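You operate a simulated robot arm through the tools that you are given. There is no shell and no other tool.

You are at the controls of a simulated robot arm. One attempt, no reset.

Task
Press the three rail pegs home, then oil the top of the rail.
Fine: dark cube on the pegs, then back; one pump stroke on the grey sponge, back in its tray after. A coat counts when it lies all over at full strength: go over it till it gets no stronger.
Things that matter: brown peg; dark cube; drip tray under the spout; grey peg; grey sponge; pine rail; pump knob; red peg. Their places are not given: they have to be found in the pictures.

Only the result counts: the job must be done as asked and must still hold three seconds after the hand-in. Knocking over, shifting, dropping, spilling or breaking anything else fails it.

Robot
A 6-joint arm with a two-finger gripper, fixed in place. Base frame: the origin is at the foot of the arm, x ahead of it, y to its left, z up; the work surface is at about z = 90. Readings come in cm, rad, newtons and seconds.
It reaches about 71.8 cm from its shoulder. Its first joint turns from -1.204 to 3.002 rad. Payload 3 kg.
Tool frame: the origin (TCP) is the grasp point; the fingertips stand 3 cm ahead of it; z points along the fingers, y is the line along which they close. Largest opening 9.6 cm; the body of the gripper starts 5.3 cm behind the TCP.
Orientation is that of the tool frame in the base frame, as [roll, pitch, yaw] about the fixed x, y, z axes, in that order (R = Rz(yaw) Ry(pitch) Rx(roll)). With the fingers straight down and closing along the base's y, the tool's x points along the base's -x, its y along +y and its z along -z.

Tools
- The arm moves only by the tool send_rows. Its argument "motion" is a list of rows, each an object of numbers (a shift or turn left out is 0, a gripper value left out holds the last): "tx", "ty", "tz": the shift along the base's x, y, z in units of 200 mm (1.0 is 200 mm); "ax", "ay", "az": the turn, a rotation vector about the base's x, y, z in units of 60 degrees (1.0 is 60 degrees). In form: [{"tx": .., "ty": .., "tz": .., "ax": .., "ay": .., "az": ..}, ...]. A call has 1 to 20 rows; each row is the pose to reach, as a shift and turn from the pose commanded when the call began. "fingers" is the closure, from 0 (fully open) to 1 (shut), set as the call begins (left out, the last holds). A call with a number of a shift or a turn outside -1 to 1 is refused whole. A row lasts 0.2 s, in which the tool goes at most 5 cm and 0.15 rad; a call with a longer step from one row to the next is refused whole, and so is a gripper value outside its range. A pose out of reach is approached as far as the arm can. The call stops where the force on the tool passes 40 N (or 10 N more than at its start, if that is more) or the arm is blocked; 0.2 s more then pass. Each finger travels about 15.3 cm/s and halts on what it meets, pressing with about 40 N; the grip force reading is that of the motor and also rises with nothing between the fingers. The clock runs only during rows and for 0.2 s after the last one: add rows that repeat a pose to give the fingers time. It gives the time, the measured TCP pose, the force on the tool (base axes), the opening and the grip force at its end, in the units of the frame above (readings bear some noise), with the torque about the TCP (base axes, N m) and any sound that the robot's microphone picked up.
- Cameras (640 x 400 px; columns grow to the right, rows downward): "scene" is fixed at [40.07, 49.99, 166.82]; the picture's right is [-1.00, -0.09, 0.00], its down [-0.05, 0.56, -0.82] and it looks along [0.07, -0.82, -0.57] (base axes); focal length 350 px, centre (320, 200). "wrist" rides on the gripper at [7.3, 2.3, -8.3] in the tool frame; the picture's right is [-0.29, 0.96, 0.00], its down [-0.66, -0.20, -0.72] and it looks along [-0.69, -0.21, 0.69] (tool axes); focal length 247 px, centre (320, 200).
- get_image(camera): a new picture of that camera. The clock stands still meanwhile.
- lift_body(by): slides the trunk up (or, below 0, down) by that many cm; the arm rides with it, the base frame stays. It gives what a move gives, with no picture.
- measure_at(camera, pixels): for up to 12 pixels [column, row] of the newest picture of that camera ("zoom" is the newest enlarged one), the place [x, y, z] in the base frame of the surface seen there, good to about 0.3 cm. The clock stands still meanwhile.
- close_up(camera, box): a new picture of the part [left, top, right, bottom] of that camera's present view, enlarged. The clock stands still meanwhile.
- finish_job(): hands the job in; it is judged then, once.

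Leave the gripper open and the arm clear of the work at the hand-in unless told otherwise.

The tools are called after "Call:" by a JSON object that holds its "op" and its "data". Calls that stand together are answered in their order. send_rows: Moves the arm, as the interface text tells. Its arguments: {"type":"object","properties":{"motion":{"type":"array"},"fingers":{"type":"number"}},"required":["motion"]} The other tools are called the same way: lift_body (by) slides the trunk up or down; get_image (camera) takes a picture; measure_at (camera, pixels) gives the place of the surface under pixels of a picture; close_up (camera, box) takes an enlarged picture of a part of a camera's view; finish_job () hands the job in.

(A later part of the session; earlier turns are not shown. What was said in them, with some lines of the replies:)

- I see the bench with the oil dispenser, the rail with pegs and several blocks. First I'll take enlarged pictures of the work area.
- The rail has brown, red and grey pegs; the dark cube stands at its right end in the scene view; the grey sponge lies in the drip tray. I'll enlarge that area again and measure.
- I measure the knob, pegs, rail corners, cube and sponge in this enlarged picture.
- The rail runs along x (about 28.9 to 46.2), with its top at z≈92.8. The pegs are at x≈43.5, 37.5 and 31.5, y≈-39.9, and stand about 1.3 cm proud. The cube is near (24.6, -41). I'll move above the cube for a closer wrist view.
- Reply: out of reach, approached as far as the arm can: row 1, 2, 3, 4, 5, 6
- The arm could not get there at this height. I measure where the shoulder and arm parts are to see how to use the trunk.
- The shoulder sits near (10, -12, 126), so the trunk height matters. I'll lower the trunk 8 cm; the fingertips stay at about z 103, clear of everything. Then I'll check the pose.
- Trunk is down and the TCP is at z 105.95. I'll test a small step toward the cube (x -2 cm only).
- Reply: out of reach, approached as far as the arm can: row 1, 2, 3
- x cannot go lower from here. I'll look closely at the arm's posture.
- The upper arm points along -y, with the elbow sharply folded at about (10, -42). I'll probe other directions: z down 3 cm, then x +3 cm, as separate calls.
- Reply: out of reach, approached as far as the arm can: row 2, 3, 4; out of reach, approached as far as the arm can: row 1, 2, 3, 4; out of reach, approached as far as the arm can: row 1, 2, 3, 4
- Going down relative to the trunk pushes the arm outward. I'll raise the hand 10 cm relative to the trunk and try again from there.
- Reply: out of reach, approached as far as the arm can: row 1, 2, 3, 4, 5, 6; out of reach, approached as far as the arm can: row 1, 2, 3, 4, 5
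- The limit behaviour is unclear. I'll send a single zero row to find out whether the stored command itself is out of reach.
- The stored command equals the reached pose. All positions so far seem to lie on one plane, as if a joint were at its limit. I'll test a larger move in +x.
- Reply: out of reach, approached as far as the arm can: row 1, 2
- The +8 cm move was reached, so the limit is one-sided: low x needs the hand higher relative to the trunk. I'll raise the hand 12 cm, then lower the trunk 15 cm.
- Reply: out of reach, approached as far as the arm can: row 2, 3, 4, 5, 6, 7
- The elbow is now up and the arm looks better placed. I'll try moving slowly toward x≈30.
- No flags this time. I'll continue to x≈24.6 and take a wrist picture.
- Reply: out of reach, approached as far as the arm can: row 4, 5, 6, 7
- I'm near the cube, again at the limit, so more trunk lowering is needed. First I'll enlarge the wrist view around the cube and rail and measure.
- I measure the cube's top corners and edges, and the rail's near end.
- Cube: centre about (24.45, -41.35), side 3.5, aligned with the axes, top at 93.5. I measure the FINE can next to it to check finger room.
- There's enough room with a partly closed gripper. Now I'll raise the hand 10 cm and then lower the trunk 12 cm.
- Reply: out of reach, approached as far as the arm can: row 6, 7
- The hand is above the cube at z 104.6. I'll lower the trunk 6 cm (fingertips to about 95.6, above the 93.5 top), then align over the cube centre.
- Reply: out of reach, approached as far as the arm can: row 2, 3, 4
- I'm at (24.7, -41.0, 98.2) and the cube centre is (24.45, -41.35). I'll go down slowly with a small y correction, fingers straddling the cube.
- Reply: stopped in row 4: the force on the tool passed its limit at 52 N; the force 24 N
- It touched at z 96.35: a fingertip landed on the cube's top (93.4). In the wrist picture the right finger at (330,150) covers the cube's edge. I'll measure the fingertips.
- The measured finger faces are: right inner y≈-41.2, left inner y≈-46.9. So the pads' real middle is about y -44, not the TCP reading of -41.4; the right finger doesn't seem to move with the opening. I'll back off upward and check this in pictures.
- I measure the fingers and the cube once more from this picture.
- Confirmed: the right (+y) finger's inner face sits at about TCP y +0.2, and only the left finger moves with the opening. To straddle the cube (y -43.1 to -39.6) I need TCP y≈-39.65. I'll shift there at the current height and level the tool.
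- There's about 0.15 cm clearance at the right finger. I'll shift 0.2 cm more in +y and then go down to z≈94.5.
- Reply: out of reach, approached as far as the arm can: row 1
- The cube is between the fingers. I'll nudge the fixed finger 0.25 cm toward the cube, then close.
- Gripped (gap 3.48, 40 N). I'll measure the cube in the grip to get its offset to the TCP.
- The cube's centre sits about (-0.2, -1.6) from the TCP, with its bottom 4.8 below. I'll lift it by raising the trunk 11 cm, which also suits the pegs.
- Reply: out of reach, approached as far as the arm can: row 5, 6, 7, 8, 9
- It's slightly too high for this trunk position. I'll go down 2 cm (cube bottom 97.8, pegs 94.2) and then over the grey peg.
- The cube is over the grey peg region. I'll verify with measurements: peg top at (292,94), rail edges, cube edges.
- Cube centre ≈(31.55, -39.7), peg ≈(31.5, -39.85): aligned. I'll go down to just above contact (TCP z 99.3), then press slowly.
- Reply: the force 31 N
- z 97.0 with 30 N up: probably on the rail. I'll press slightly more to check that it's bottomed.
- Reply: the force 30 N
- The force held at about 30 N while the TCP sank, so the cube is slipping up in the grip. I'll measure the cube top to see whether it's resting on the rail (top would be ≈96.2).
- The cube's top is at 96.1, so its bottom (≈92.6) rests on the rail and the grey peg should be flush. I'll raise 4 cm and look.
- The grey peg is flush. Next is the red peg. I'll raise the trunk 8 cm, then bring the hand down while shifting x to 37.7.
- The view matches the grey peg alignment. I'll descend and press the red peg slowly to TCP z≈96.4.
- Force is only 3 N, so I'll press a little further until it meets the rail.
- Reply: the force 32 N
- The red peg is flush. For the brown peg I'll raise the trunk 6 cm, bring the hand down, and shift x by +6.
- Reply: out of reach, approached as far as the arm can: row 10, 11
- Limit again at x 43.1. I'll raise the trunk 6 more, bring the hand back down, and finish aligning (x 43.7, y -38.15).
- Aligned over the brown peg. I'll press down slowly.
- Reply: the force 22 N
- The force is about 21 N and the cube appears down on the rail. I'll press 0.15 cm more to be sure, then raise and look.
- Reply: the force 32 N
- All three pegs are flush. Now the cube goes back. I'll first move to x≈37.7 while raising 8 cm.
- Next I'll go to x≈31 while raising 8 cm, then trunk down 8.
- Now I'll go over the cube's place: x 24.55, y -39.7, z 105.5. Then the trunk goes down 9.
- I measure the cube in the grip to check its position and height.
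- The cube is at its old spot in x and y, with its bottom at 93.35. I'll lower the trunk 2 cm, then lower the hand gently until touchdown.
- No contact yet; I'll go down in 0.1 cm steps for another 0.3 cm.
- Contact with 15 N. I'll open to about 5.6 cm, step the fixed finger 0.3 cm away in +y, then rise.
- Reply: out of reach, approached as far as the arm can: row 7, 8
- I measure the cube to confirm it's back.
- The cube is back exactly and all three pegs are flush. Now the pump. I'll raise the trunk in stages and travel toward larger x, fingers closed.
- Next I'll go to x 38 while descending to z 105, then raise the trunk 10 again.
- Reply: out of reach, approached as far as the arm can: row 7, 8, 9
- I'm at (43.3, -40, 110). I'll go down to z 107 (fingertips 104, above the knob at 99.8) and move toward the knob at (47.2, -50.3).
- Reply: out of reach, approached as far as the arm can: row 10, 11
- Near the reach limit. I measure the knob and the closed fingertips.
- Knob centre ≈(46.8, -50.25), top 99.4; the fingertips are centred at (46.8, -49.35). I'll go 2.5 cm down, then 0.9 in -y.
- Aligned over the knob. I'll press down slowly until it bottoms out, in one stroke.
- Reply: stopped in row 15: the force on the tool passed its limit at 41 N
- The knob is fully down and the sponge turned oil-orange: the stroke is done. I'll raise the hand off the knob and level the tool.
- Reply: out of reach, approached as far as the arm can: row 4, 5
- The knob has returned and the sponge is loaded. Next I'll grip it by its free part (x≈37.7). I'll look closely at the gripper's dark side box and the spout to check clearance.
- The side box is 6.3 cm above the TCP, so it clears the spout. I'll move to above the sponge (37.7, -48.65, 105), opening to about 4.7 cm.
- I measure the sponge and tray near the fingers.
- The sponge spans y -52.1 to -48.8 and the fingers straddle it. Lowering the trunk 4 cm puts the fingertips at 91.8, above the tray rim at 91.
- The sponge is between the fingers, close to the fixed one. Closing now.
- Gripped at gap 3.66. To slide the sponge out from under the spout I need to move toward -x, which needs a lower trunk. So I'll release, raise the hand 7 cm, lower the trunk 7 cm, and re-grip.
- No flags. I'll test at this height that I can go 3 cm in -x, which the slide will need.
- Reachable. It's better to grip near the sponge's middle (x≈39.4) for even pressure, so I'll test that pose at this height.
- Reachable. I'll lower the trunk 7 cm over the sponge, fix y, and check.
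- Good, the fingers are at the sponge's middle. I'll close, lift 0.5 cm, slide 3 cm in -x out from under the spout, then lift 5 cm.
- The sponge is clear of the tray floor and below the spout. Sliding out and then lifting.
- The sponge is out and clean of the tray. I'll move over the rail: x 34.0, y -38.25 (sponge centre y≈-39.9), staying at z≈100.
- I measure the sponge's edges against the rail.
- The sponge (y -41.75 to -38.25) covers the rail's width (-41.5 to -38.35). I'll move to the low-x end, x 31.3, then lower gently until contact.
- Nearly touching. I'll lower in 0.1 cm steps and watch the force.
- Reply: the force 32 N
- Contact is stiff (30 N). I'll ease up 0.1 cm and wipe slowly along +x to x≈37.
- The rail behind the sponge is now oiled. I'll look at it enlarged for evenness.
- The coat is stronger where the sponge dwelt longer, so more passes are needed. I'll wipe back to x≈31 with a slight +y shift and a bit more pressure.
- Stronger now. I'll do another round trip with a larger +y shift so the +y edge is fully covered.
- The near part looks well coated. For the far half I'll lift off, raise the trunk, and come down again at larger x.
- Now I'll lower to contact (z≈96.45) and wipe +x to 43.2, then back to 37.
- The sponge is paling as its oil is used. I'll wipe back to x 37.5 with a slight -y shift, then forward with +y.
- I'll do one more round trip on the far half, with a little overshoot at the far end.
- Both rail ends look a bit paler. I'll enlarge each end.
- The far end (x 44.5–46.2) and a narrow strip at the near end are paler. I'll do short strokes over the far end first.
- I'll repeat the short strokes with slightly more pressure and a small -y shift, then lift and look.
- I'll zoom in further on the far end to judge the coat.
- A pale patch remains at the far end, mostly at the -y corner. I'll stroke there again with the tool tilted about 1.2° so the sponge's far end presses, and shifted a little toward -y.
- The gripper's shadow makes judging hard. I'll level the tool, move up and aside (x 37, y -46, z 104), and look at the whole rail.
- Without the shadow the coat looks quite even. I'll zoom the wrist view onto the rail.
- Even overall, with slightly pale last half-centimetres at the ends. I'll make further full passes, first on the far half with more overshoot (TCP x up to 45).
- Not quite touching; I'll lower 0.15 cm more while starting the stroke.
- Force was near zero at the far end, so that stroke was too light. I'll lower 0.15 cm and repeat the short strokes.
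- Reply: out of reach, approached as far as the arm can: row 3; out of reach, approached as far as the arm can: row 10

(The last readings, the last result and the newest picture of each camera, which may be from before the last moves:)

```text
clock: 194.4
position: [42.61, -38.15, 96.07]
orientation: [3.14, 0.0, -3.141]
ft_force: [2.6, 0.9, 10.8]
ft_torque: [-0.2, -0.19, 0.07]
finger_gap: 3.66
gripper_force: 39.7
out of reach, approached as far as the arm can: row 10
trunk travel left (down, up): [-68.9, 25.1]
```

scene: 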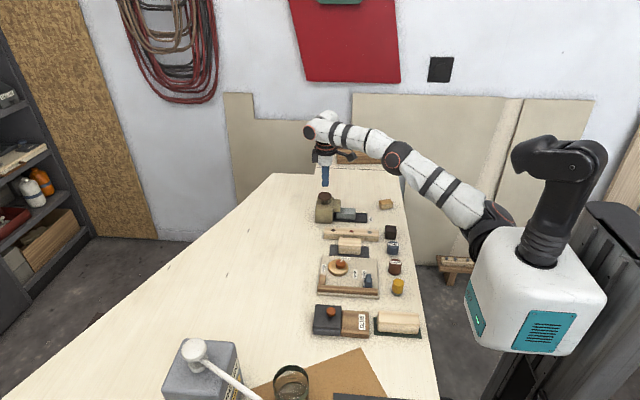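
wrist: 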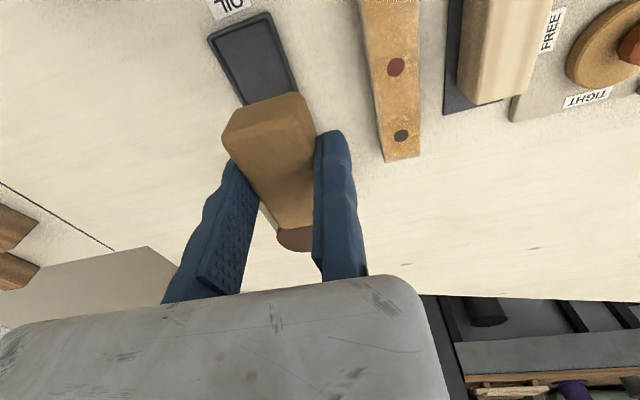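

Good pressure (11–16 N). Now I'll wipe back to x≈37.5 and out again to 44.3 at this pressure.

Call:
{"op": "send_rows", "data": {"motion": [{"tx": -0.025}, {"tx": -0.05}, {"tx": -0.075}, {"tx": -0.1}, {"tx": -0.125}, {"tx": -0.15}, {"tx": -0.175}, {"tx": -0.2}, {"tx": -0.225}, {"tx": -0.25}]}}

Call:
{"op": "send_rows", "data": {"motion": [{"tx": 0.02, "ty": -0.008}, {"tx": 0.04, "ty": -0.008}, {"tx": 0.06, "ty": -0.008}, {"tx": 0.08, "ty": -0.008}, {"tx": 0.1, "ty": -0.008}, {"tx": 0.12, "ty": -0.008}, {"tx": 0.14, "ty": -0.008}, {"tx": 0.16, "ty": -0.008}, {"tx": 0.18, "ty": -0.008}, {"tx": 0.2, "ty": -0.008}, {"tx": 0.22, "ty": -0.008}, {"tx": 0.24, "ty": -0.008}, {"tx": 0.26, "ty": -0.008}, {"tx": 0.28, "ty": -0.008}, {"tx": 0.3, "ty": -0.008}, {"tx": 0.32, "ty": -0.008}, {"tx": 0.33, "ty": -0.008}]}}

Call:
{"op": "send_rows", "data": {"motion": [{"tx": -0.025}, {"tx": -0.05}, {"tx": -0.075}, {"tx": -0.1}, {"tx": -0.125}, {"tx": -0.15}, {"tx": -0.175}, {"tx": -0.2}, {"tx": -0.225}, {"tx": -0.25}, {"tx": -0.275}, {"tx": -0.3}, {"tx": -0.325}]}}

Call:
{"op": "close_up", "data": {"camera": "scene", "box": [320, 220, 352, 240]}}

```text
clock: 196.6
position: [37.83, -38.0, 96.12]
orientation: [-3.14, 0.003, 3.141]
ft_force: [3.3, -0.2, 12.4]
ft_torque: [-0.27, -0.15, 0.09]
finger_gap: 3.64
gripper_force: 39.9
trunk travel left (down, up): [-68.9, 25.1]
```

```text
clock: 200.2
position: [44.19, -38.4, 96.23]
orientation: [3.14, 0.002, -3.139]
ft_force: [-2.5, 0.8, 8.1]
ft_torque: [-0.16, 0.13, -0.03]
finger_gap: 3.66
gripper_force: 39.6
trunk travel left (down, up): [-68.9, 25.1]
```

```text
clock: 203.0
position: [37.73, -38.41, 96.28]
orientation: [3.139, 0.0, 3.141]
ft_force: [0.7, 0.3, 3.0]
ft_torque: [-0.07, -0.16, 0.0]
finger_gap: 3.66
gripper_force: 40.2
trunk travel left (down, up): [-68.9, 25.1]
```

```text
16.00 times, centred on (336, 230) of scene
```

zoom: 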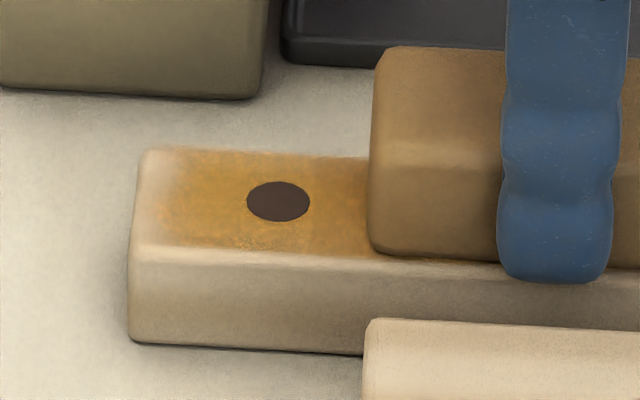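

The far end's look no longer changes, so it's saturated. Now the near half: I'll lift off, lower the trunk 15 cm, and do firm passes there too.

Call:
{"op": "send_rows", "data": {"motion": [{"tz": 0.06}, {"tz": 0.14}, {"tz": 0.22}, {"tz": 0.3}, {"tz": 0.38}, {"tz": 0.46}, {"tz": 0.54}, {"tz": 0.62}, {"tz": 0.7}, {"tz": 0.78, "tx": -0.02}, {"tz": 0.85, "tx": -0.05}, {"tz": 0.85, "tx": -0.05}]}}

Call:
{"op": "lift_body", "data": {"by": -15}}

Call:
{"op": "send_rows", "data": {"motion": [{"tx": -0.02, "ty": 0.008}, {"tx": -0.02, "ty": 0.008, "tz": -0.05}, {"tx": -0.02, "ty": 0.008, "tz": -0.08}, {"tx": -0.02, "ty": 0.008, "tz": -0.095}, {"tx": -0.02, "ty": 0.008, "tz": -0.1}, {"tx": -0.02, "ty": 0.008, "tz": -0.105}, {"tx": -0.02, "ty": 0.008, "tz": -0.105}]}}

```text
clock: 205.6
position: [36.89, -38.6, 113.06]
orientation: [3.138, -0.001, 3.142]
ft_force: [0.4, 0.0, -0.6]
ft_torque: [0.0, 0.01, 0.0]
finger_gap: 3.64
gripper_force: 40.1
trunk travel left (down, up): [-68.9, 25.1]
```

```text
clock: 207.3
position: [36.88, -38.51, 97.93]
orientation: [3.14, 0.001, -3.14]
ft_force: [-0.4, 0.0, -0.4]
ft_torque: [-0.01, 0.01, -0.01]
finger_gap: 3.65
gripper_force: 39.9
trunk travel left (down, up): [-53.9, 40.1]
```

```text
clock: 208.9
position: [36.35, -38.32, 96.1]
orientation: [-3.14, 0.004, -3.142]
ft_force: [6.5, -7.4, 26.6]
ft_torque: [-0.6, 0.12, 0.18]
finger_gap: 3.67
gripper_force: 40.1
trunk travel left (down, up): [-53.9, 40.1]
```

Contact at 27 N; I'll ease up 0.05 cm and wipe to x≈30.5 and back.

Call:
{"op": "send_rows", "data": {"motion": [{"tz": 0.003}, {"tz": 0.003, "tx": -0.02}, {"tz": 0.003, "tx": -0.04}, {"tz": 0.003, "tx": -0.06}, {"tz": 0.003, "tx": -0.08}, {"tz": 0.003, "tx": -0.1}, {"tz": 0.003, "tx": -0.12}, {"tz": 0.003, "tx": -0.14}, {"tz": 0.003, "tx": -0.16}, {"tz": 0.003, "tx": -0.18}, {"tz": 0.003, "tx": -0.2}, {"tz": 0.003, "tx": -0.22}, {"tz": 0.003, "tx": -0.24}, {"tz": 0.003, "tx": -0.26}, {"tz": 0.003, "tx": -0.28}, {"tz": 0.003, "tx": -0.295}]}}

Call:
{"op": "send_rows", "data": {"motion": [{"tx": 0.02, "ty": 0.008}, {"tx": 0.04, "ty": 0.008}, {"tx": 0.06, "ty": 0.008}, {"tx": 0.04, "ty": 0.008}, {"tx": 0.02, "ty": 0.008}, {"tx": 0.0, "ty": 0.008}, {"tx": 0.02, "ty": -0.008}, {"tx": 0.04, "ty": -0.008}, {"tx": 0.06, "ty": -0.008}, {"tx": 0.04, "ty": -0.008}, {"tx": 0.02, "ty": -0.008}, {"tx": 0.0, "ty": -0.008}, {"tx": 0.02}, {"tx": 0.04}, {"tx": 0.06}, {"tx": 0.04}, {"tx": 0.02}, {"tx": 0.0}]}}

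Call:
{"op": "send_rows", "data": {"motion": [{"tx": 0.02}, {"tx": 0.04}, {"tx": 0.06}, {"tx": 0.08}, {"tx": 0.1}, {"tx": 0.12}, {"tx": 0.14}, {"tx": 0.16}, {"tx": 0.18}, {"tx": 0.2}, {"tx": 0.22}, {"tx": 0.24}, {"tx": 0.26}, {"tx": 0.28}, {"tx": 0.3}, {"tx": 0.32}]}}

Call:
{"op": "close_up", "data": {"camera": "scene", "box": [352, 222, 384, 242]}}

```text
clock: 212.3
position: [30.55, -38.09, 96.01]
orientation: [-3.14, 0.002, 3.14]
ft_force: [11.0, -1.6, 31.0]
ft_torque: [-0.53, -0.33, 0.18]
finger_gap: 3.65
gripper_force: 40.0
trunk travel left (down, up): [-53.9, 40.1]
```

```text
clock: 216.2
position: [30.62, -38.2, 96.0]
orientation: [3.141, 0.001, 3.14]
ft_force: [5.6, -0.7, 15.7]
ft_torque: [-0.3, -0.27, 0.15]
finger_gap: 3.68
gripper_force: 39.9
trunk travel left (down, up): [-53.9, 40.1]
```

```text
clock: 219.6
position: [37.02, -38.36, 96.0]
orientation: [3.138, 0.002, -3.141]
ft_force: [-0.2, 0.2, 1.2]
ft_torque: [-0.05, 0.02, -0.02]
finger_gap: 3.67
gripper_force: 40.3
trunk travel left (down, up): [-53.9, 40.1]
```

```text
16.00 times, centred on (368, 232) of scene
```

zoom: 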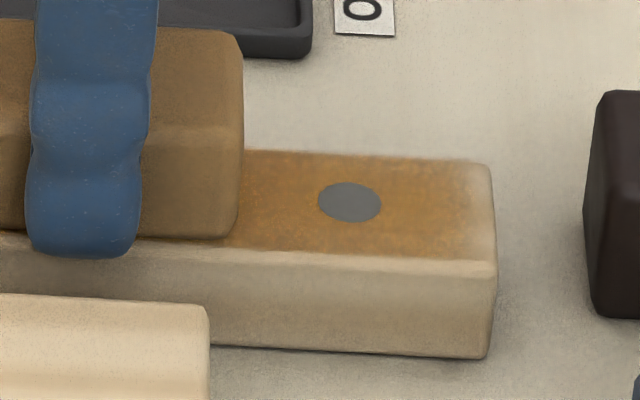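

The near end is unchanged in strength now. One more firm pass over the near and middle part (back to 31 and forward to 37.5).

Call:
{"op": "send_rows", "data": {"motion": [{"tz": -0.004, "ty": 0.008}, {"tz": -0.005, "tx": -0.025, "ty": 0.008}, {"tz": -0.005, "tx": -0.05, "ty": 0.008}, {"tz": -0.005, "tx": -0.075, "ty": 0.008}, {"tz": -0.005, "tx": -0.1, "ty": 0.008}, {"tz": -0.005, "tx": -0.125, "ty": 0.008}, {"tz": -0.005, "tx": -0.15, "ty": 0.008}, {"tz": -0.005, "tx": -0.175, "ty": 0.008}, {"tz": -0.005, "tx": -0.2, "ty": 0.008}, {"tz": -0.005, "tx": -0.225, "ty": 0.008}, {"tz": -0.005, "tx": -0.25, "ty": 0.008}, {"tz": -0.005, "tx": -0.275, "ty": 0.008}, {"tz": -0.005, "tx": -0.3, "ty": 0.008}, {"tz": -0.005, "tx": -0.31, "ty": 0.008}]}}

Call:
{"op": "send_rows", "data": {"motion": [{"tx": 0.02}, {"tx": 0.04}, {"tx": 0.06}, {"tx": 0.08}, {"tx": 0.1}, {"tx": 0.12}, {"tx": 0.14}, {"tx": 0.16}, {"tx": 0.18}, {"tx": 0.2}, {"tx": 0.22}, {"tx": 0.24}, {"tx": 0.26}, {"tx": 0.28}, {"tx": 0.3}, {"tx": 0.32}, {"tx": 0.34}, {"tx": 0.35}]}}

Call:
{"op": "send_rows", "data": {"motion": [{"tz": 0.05}, {"tz": 0.12, "tx": -0.02}, {"tz": 0.2, "tx": -0.05}, {"tz": 0.28, "tx": -0.1}, {"tz": 0.28, "tx": -0.1, "ty": -0.08}, {"tz": 0.28, "tx": -0.1, "ty": -0.16}, {"tz": 0.28, "tx": -0.1, "ty": -0.24}, {"tz": 0.28, "tx": -0.1, "ty": -0.32}, {"tz": 0.28, "tx": -0.1, "ty": -0.4}, {"tz": 0.28, "tx": -0.1, "ty": -0.48}, {"tz": 0.28, "tx": -0.1, "ty": -0.52}, {"tz": 0.28, "tx": -0.1, "ty": -0.52}]}}

Call:
{"op": "close_up", "data": {"camera": "scene", "box": [310, 195, 390, 245]}}

Call:
{"op": "get_image", "data": {"camera": "wrist"}}

```text
clock: 222.6
position: [30.73, -38.12, 95.82]
orientation: [-3.14, 0.002, 3.14]
ft_force: [7.7, -0.2, 20.9]
ft_torque: [-0.37, -0.37, 0.14]
finger_gap: 3.64
gripper_force: 40.2
trunk travel left (down, up): [-53.9, 40.1]
```

```text
clock: 226.3
position: [37.56, -38.14, 95.99]
orientation: [3.139, 0.001, 3.141]
ft_force: [-3.6, 0.1, 9.2]
ft_torque: [-0.15, 0.07, -0.08]
finger_gap: 3.67
gripper_force: 39.9
trunk travel left (down, up): [-53.9, 40.1]
```

```text
clock: 228.9
position: [35.74, -48.5, 101.4]
orientation: [3.141, -0.001, 3.141]
ft_force: [-0.3, -0.4, 0.1]
ft_torque: [0.01, -0.02, 0.0]
finger_gap: 3.65
gripper_force: 39.7
trunk travel left (down, up): [-53.9, 40.1]
```

```text
8.00 times, centred on (350, 220) of scene
```

zoom: 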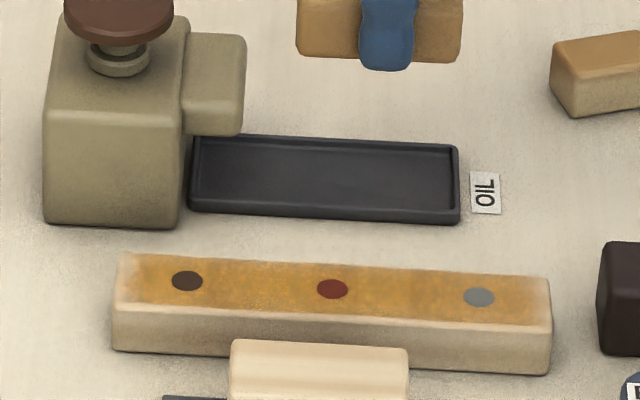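

```text
taken
```

wrist: 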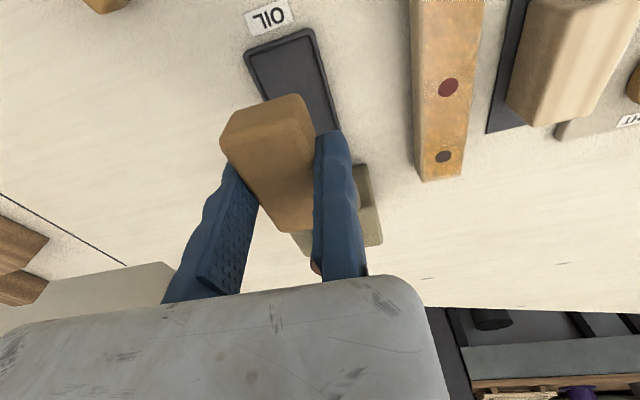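

Sponge is over its tray. I'll check the rail's coat enlarged, without shadow.

Call:
{"op": "close_up", "data": {"camera": "scene", "box": [320, 220, 352, 240]}}

Call:
{"op": "close_up", "data": {"camera": "scene", "box": [352, 222, 384, 242]}}

Call:
{"op": "close_up", "data": {"camera": "wrist", "box": [390, 100, 486, 190]}}

Call:
{"op": "close_up", "data": {"camera": "wrist", "box": [380, 0, 508, 100]}}

```text
16.00 times, centred on (336, 230) of scene
```

zoom: 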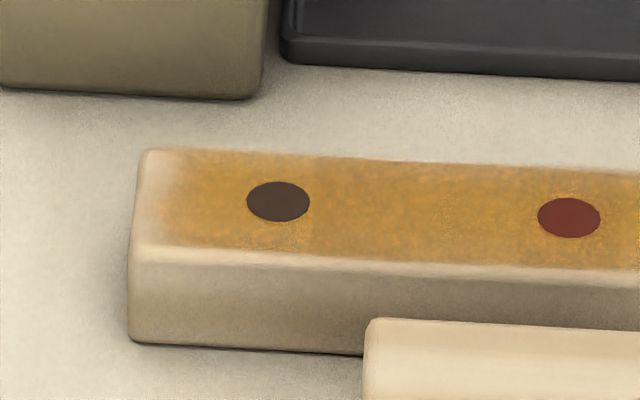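

```text
16.00 times, centred on (368, 232) of scene
```

zoom: 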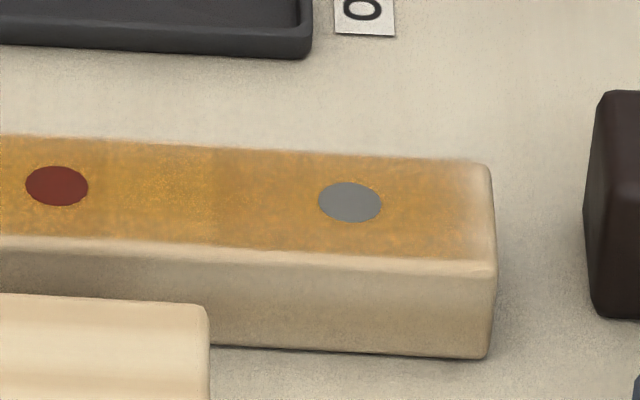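

```text
4.44 times, centred on (438, 145) of wrist
```

zoom: 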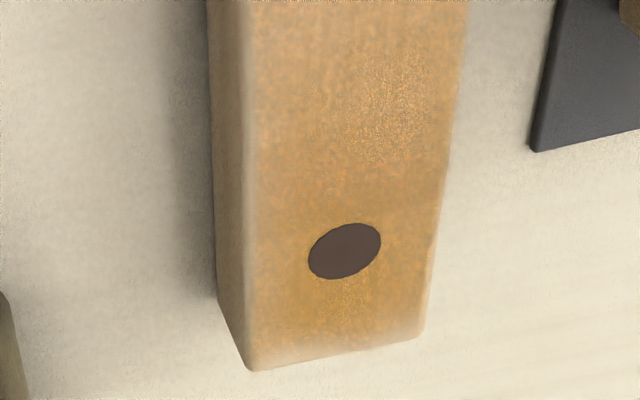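

```text
4.00 times, centred on (444, 50) of wrist
```

zoom: 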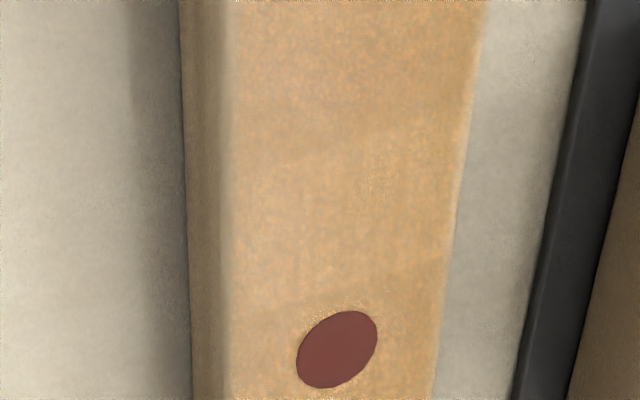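

The coat is even and no stronger than before the last passes. Now I'll put the sponge back; first I measure it in the grip, and the tray.

Call:
{"op": "measure_at", "data": {"camera": "wrist", "pixels": [[225, 140], [270, 120], [270, 180], [295, 100], [300, 210], [232, 120], [310, 120], [250, 55], [310, 32], [280, 60], [330, 120], [262, 95]]}}

Call:
{"op": "close_up", "data": {"camera": "scene", "box": [330, 170, 394, 225]}}

```text
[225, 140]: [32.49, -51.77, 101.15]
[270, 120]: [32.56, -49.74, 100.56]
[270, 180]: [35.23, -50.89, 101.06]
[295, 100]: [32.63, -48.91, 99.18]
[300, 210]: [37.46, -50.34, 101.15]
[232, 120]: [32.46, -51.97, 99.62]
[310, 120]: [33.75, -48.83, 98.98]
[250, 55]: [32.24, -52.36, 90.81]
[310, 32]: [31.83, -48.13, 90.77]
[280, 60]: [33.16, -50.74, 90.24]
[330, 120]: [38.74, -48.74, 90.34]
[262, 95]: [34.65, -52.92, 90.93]
```

```text
7.27 times, centred on (362, 198) of scene
```

zoom: 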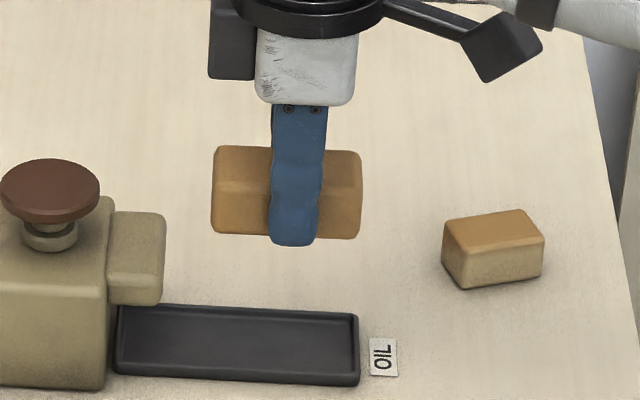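

The sponge bottom is 3.35 below the TCP and the tray's floor is at about 90.3, rim 90.9. I'll set it in the tray just clear of the spout (TCP x 37.8): first down to z 94.5.

Call:
{"op": "send_rows", "data": {"motion": [{"tx": 0.05, "ty": -0.008}, {"tx": 0.103, "ty": -0.016}, {"tx": 0.103, "ty": -0.016, "tz": -0.06}, {"tx": 0.103, "ty": -0.016, "tz": -0.12}, {"tx": 0.103, "ty": -0.016, "tz": -0.18}, {"tx": 0.103, "ty": -0.016, "tz": -0.24}, {"tx": 0.103, "ty": -0.016, "tz": -0.3}, {"tx": 0.103, "ty": -0.016, "tz": -0.33}, {"tx": 0.103, "ty": -0.016, "tz": -0.345}, {"tx": 0.103, "ty": -0.016, "tz": -0.345}]}}

Call:
{"op": "get_image", "data": {"camera": "wrist"}}

Call:
{"op": "close_up", "data": {"camera": "scene", "box": [320, 195, 384, 235]}}

```text
clock: 231.2
position: [37.73, -48.84, 94.44]
orientation: [3.14, 0.001, 3.141]
ft_force: [0.4, 0.1, -0.1]
ft_torque: [0.0, -0.02, -0.01]
finger_gap: 3.66
gripper_force: 39.6
trunk travel left (down, up): [-53.9, 40.1]
```

```text
taken
```

wrist: 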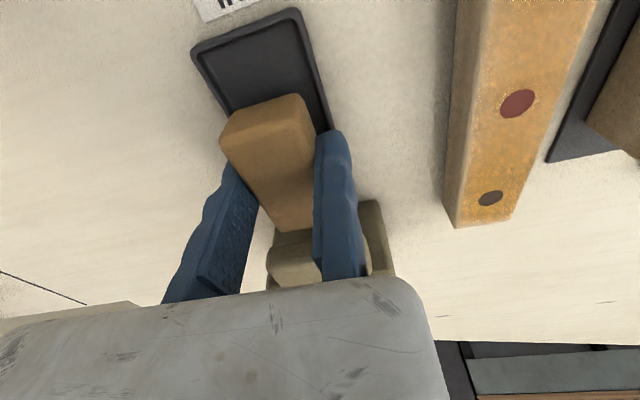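

```text
10.00 times, centred on (352, 215) of scene
```

zoom: 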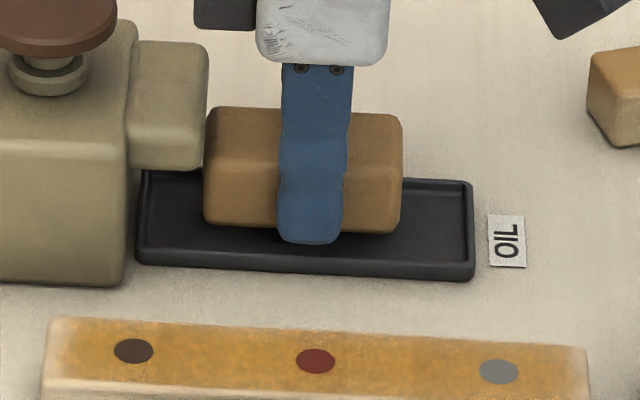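

The sponge is over the tray interior, just beside the spout. I'll lower another 0.3 cm gently, watching the force.

Call:
{"op": "send_rows", "data": {"motion": [{"tz": -0.005}, {"tz": -0.01}, {"tz": -0.015}, {"tz": -0.017}, {"tz": -0.017}]}}

```text
clock: 232.3
position: [37.79, -48.85, 94.22]
orientation: [3.14, 0.001, 3.141]
ft_force: [0.5, 0.3, -0.6]
ft_torque: [0.01, -0.03, 0.01]
finger_gap: 3.66
gripper_force: 40.3
trunk travel left (down, up): [-53.9, 40.1]
```

Still no contact; 0.15 cm more, then open.

Call:
{"op": "send_rows", "data": {"motion": [{"tz": -0.004}, {"tz": -0.008}, {"tz": -0.008}]}}

Call:
{"op": "measure_at", "data": {"camera": "wrist", "pixels": [[245, 130], [270, 105], [200, 60], [290, 15], [240, 70], [325, 110]]}}

```text
clock: 233.2
position: [37.82, -48.98, 94.09]
orientation: [3.139, 0.0, 3.141]
ft_force: [0.4, 0.8, -0.6]
ft_torque: [0.01, -0.03, -0.02]
finger_gap: 3.65
gripper_force: 39.9
trunk travel left (down, up): [-53.9, 40.1]
```

```text
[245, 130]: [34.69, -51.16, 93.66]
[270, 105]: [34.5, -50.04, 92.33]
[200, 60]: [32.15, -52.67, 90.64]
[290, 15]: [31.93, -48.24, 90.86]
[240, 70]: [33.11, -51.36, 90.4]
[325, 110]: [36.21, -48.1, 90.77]
```

The sponge's bottom is about 0.3 cm above the floor. I'll open slightly to let it settle.

Call:
{"op": "send_rows", "data": {"motion": [{"tx": 0}, {"tx": 0}, {"tx": 0}], "fingers": 0.52}}

Call:
{"op": "get_image", "data": {"camera": "wrist"}}

Call:
{"op": "close_up", "data": {"camera": "scene", "box": [320, 195, 384, 235]}}

```text
clock: 233.9
position: [37.72, -48.85, 93.89]
orientation: [3.139, 0.0, -3.141]
ft_force: [1.0, 0.1, 0.5]
ft_torque: [0.01, -0.01, 0.0]
finger_gap: 4.62
gripper_force: 0.0
trunk travel left (down, up): [-53.9, 40.1]
```

```text
taken
```

wrist: 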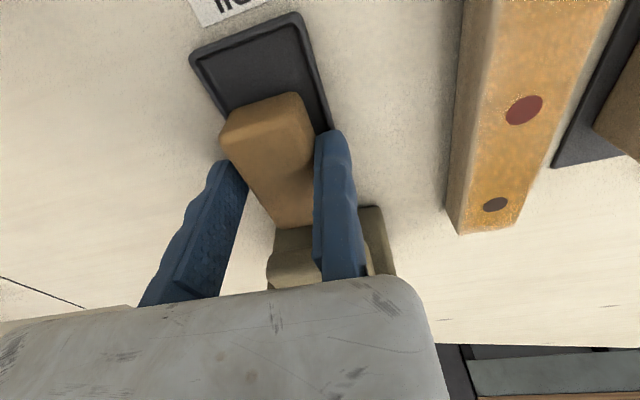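

```text
10.00 times, centred on (352, 215) of scene
```

zoom: 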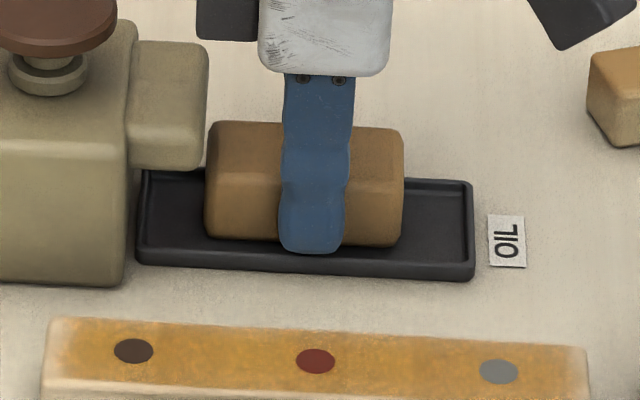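

The sponge is resting in the tray. I'll rise straight up gently, then clear.

Call:
{"op": "send_rows", "data": {"motion": [{"tz": 0.01}, {"tz": 0.02, "ty": 0.01}, {"tz": 0.05, "ty": 0.01}, {"tz": 0.1, "ty": 0.01}, {"tz": 0.17, "ty": 0.01}, {"tz": 0.25, "ty": 0.01}, {"tz": 0.33, "ty": 0.01}, {"tz": 0.4, "ty": 0.01}, {"tz": 0.4, "ty": 0.01}]}}

Call:
{"op": "close_up", "data": {"camera": "scene", "box": [310, 185, 406, 245]}}

Call:
{"op": "get_image", "data": {"camera": "wrist"}}

```text
clock: 235.9
position: [37.77, -48.84, 101.89]
orientation: [3.139, -0.001, -3.141]
ft_force: [-0.8, 0.6, -0.5]
ft_torque: [-0.04, 0.01, -0.01]
finger_gap: 4.62
gripper_force: 0.0
trunk travel left (down, up): [-53.9, 40.1]
```

```text
6.67 times, centred on (358, 215) of scene
```

zoom: 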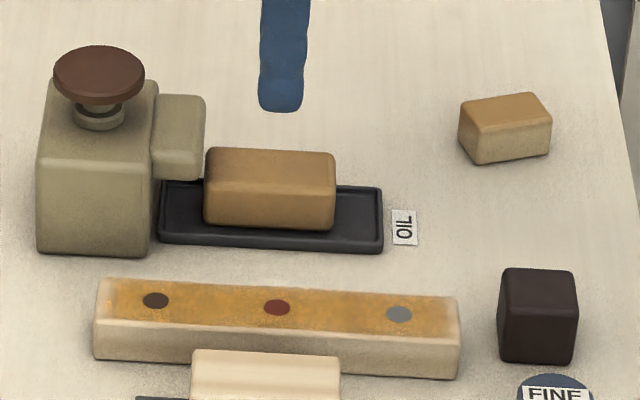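

```text
taken
```

wrist: 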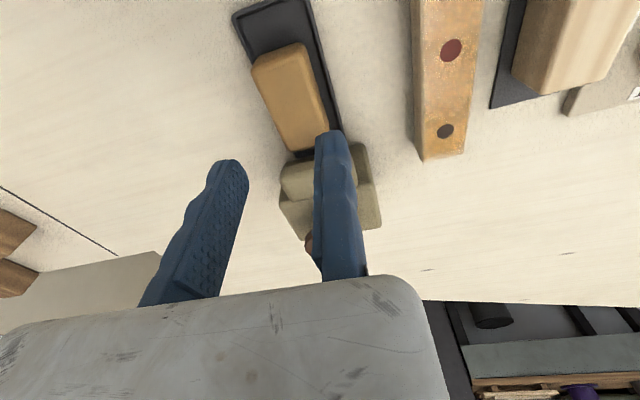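

The sponge sits in the tray, the pegs are still flush, and the tray and cube are unmoved. A last close look at the far end and the sponge.

Call:
{"op": "close_up", "data": {"camera": "wrist", "box": [400, 90, 480, 170]}}

Call:
{"op": "measure_at", "data": {"camera": "wrist", "pixels": [[262, 72], [300, 50], [285, 100], [290, 140], [315, 120], [258, 62]]}}

Call:
{"op": "close_up", "data": {"camera": "scene", "box": [320, 220, 352, 240]}}

Call:
{"op": "close_up", "data": {"camera": "scene", "box": [352, 222, 384, 242]}}

```text
5.00 times, centred on (440, 130) of wrist
```

zoom: 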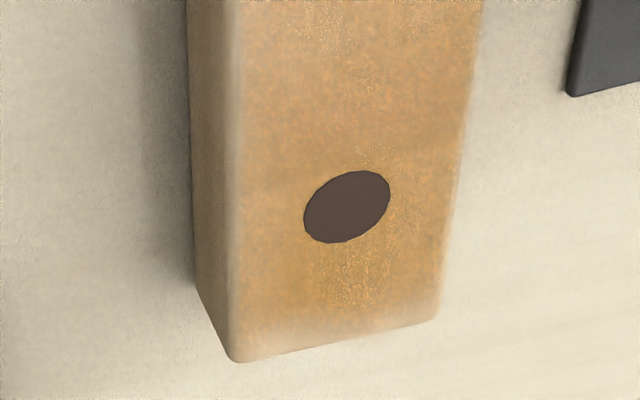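

```text
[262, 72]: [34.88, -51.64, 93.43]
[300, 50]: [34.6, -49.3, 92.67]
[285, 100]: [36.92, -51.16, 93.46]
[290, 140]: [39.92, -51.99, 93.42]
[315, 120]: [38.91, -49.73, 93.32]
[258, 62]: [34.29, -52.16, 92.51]
```

```text
16.00 times, centred on (336, 230) of scene
```

zoom: 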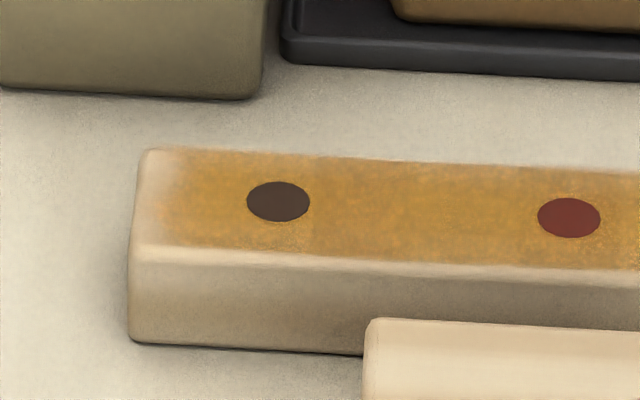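

```text
16.00 times, centred on (368, 232) of scene
```

zoom: 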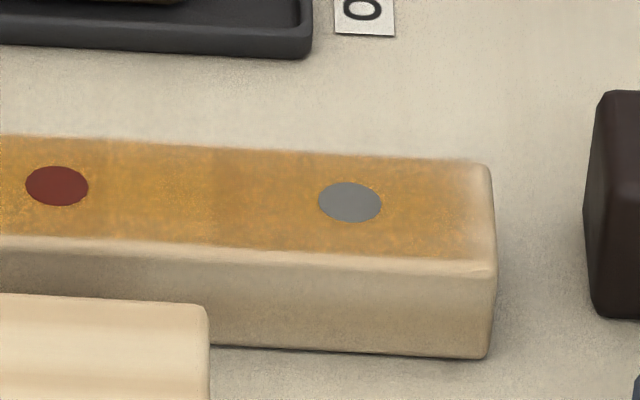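

The sponge lies level (top 93.4) in the tray, and the coat looks uniform and unchanged. I'll raise the trunk 12 cm to clear the work and open the gripper fully.

Call:
{"op": "lift_body", "data": {"by": 12}}

Call:
{"op": "send_rows", "data": {"motion": [{"tx": 0}, {"tx": 0}, {"tx": 0}, {"tx": 0}], "fingers": 0}}

Call:
{"op": "get_image", "data": {"camera": "scene"}}

```text
clock: 237.4
position: [37.85, -48.85, 113.93]
orientation: [3.14, 0.0, 3.14]
ft_force: [0.9, -0.1, 0.4]
ft_torque: [0.0, -0.03, 0.0]
finger_gap: 4.61
gripper_force: 0.0
trunk travel left (down, up): [-65.9, 28.1]
```

```text
clock: 238.4
position: [37.88, -48.82, 114.05]
orientation: [3.14, 0.002, 3.141]
ft_force: [0.0, 0.2, 0.1]
ft_torque: [0.04, 0.04, 0.0]
finger_gap: 9.58
gripper_force: 0.1
trunk travel left (down, up): [-65.9, 28.1]
```

```text
taken
```

scene: 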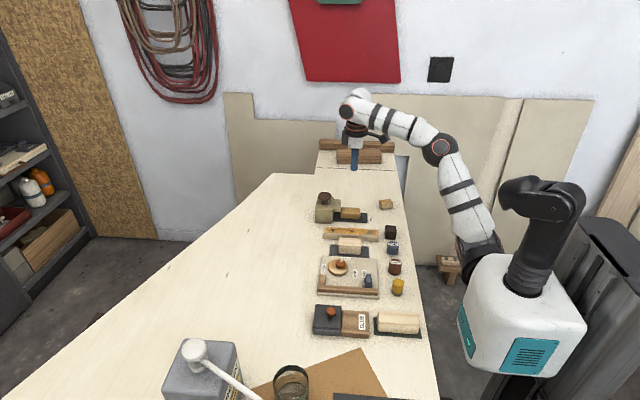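

The pegs are home, the cube is back in place, the rail is oiled all over, and the sponge is in its tray. The gripper is open and clear of the work, so I'm handing in.

Call:
{"op": "finish_job", "data": {}}

```text
The job is handed in.
```

The three rail pegs are pressed home and the top of the rail is oiled. I've handed the job in, but no verdict came back.

- **Pegs:** the grey, red and brown pegs are all flush with the rail top. The dark cube is back where it stood, to within the accuracy of the measurement.
- **Oil:** I gave one pump stroke onto the grey sponge and wiped the whole rail over many passes. In the last pictures the coat looked even and the final passes made it no stronger.
- **Rail ends:** a pale fade of about half a centimetre remains at both ends. It stopped changing with further strokes, so I took it for the rounded edge, but I can't rule out a weaker coat there.
- **Sponge:** it lies level in its tray, about 2 cm nearer the arm than before, so it no longer sits under the spout. I let it drop the last 3 mm because the fingertips would otherwise have touched the tray rim.

Early on, a fingertip touched down on top of the cube at 52 N. The wrist pictures showed that only one of the two fingers moves, so I corrected for that from then on. The cube did not shift, and I saw nothing else moved or spilled.
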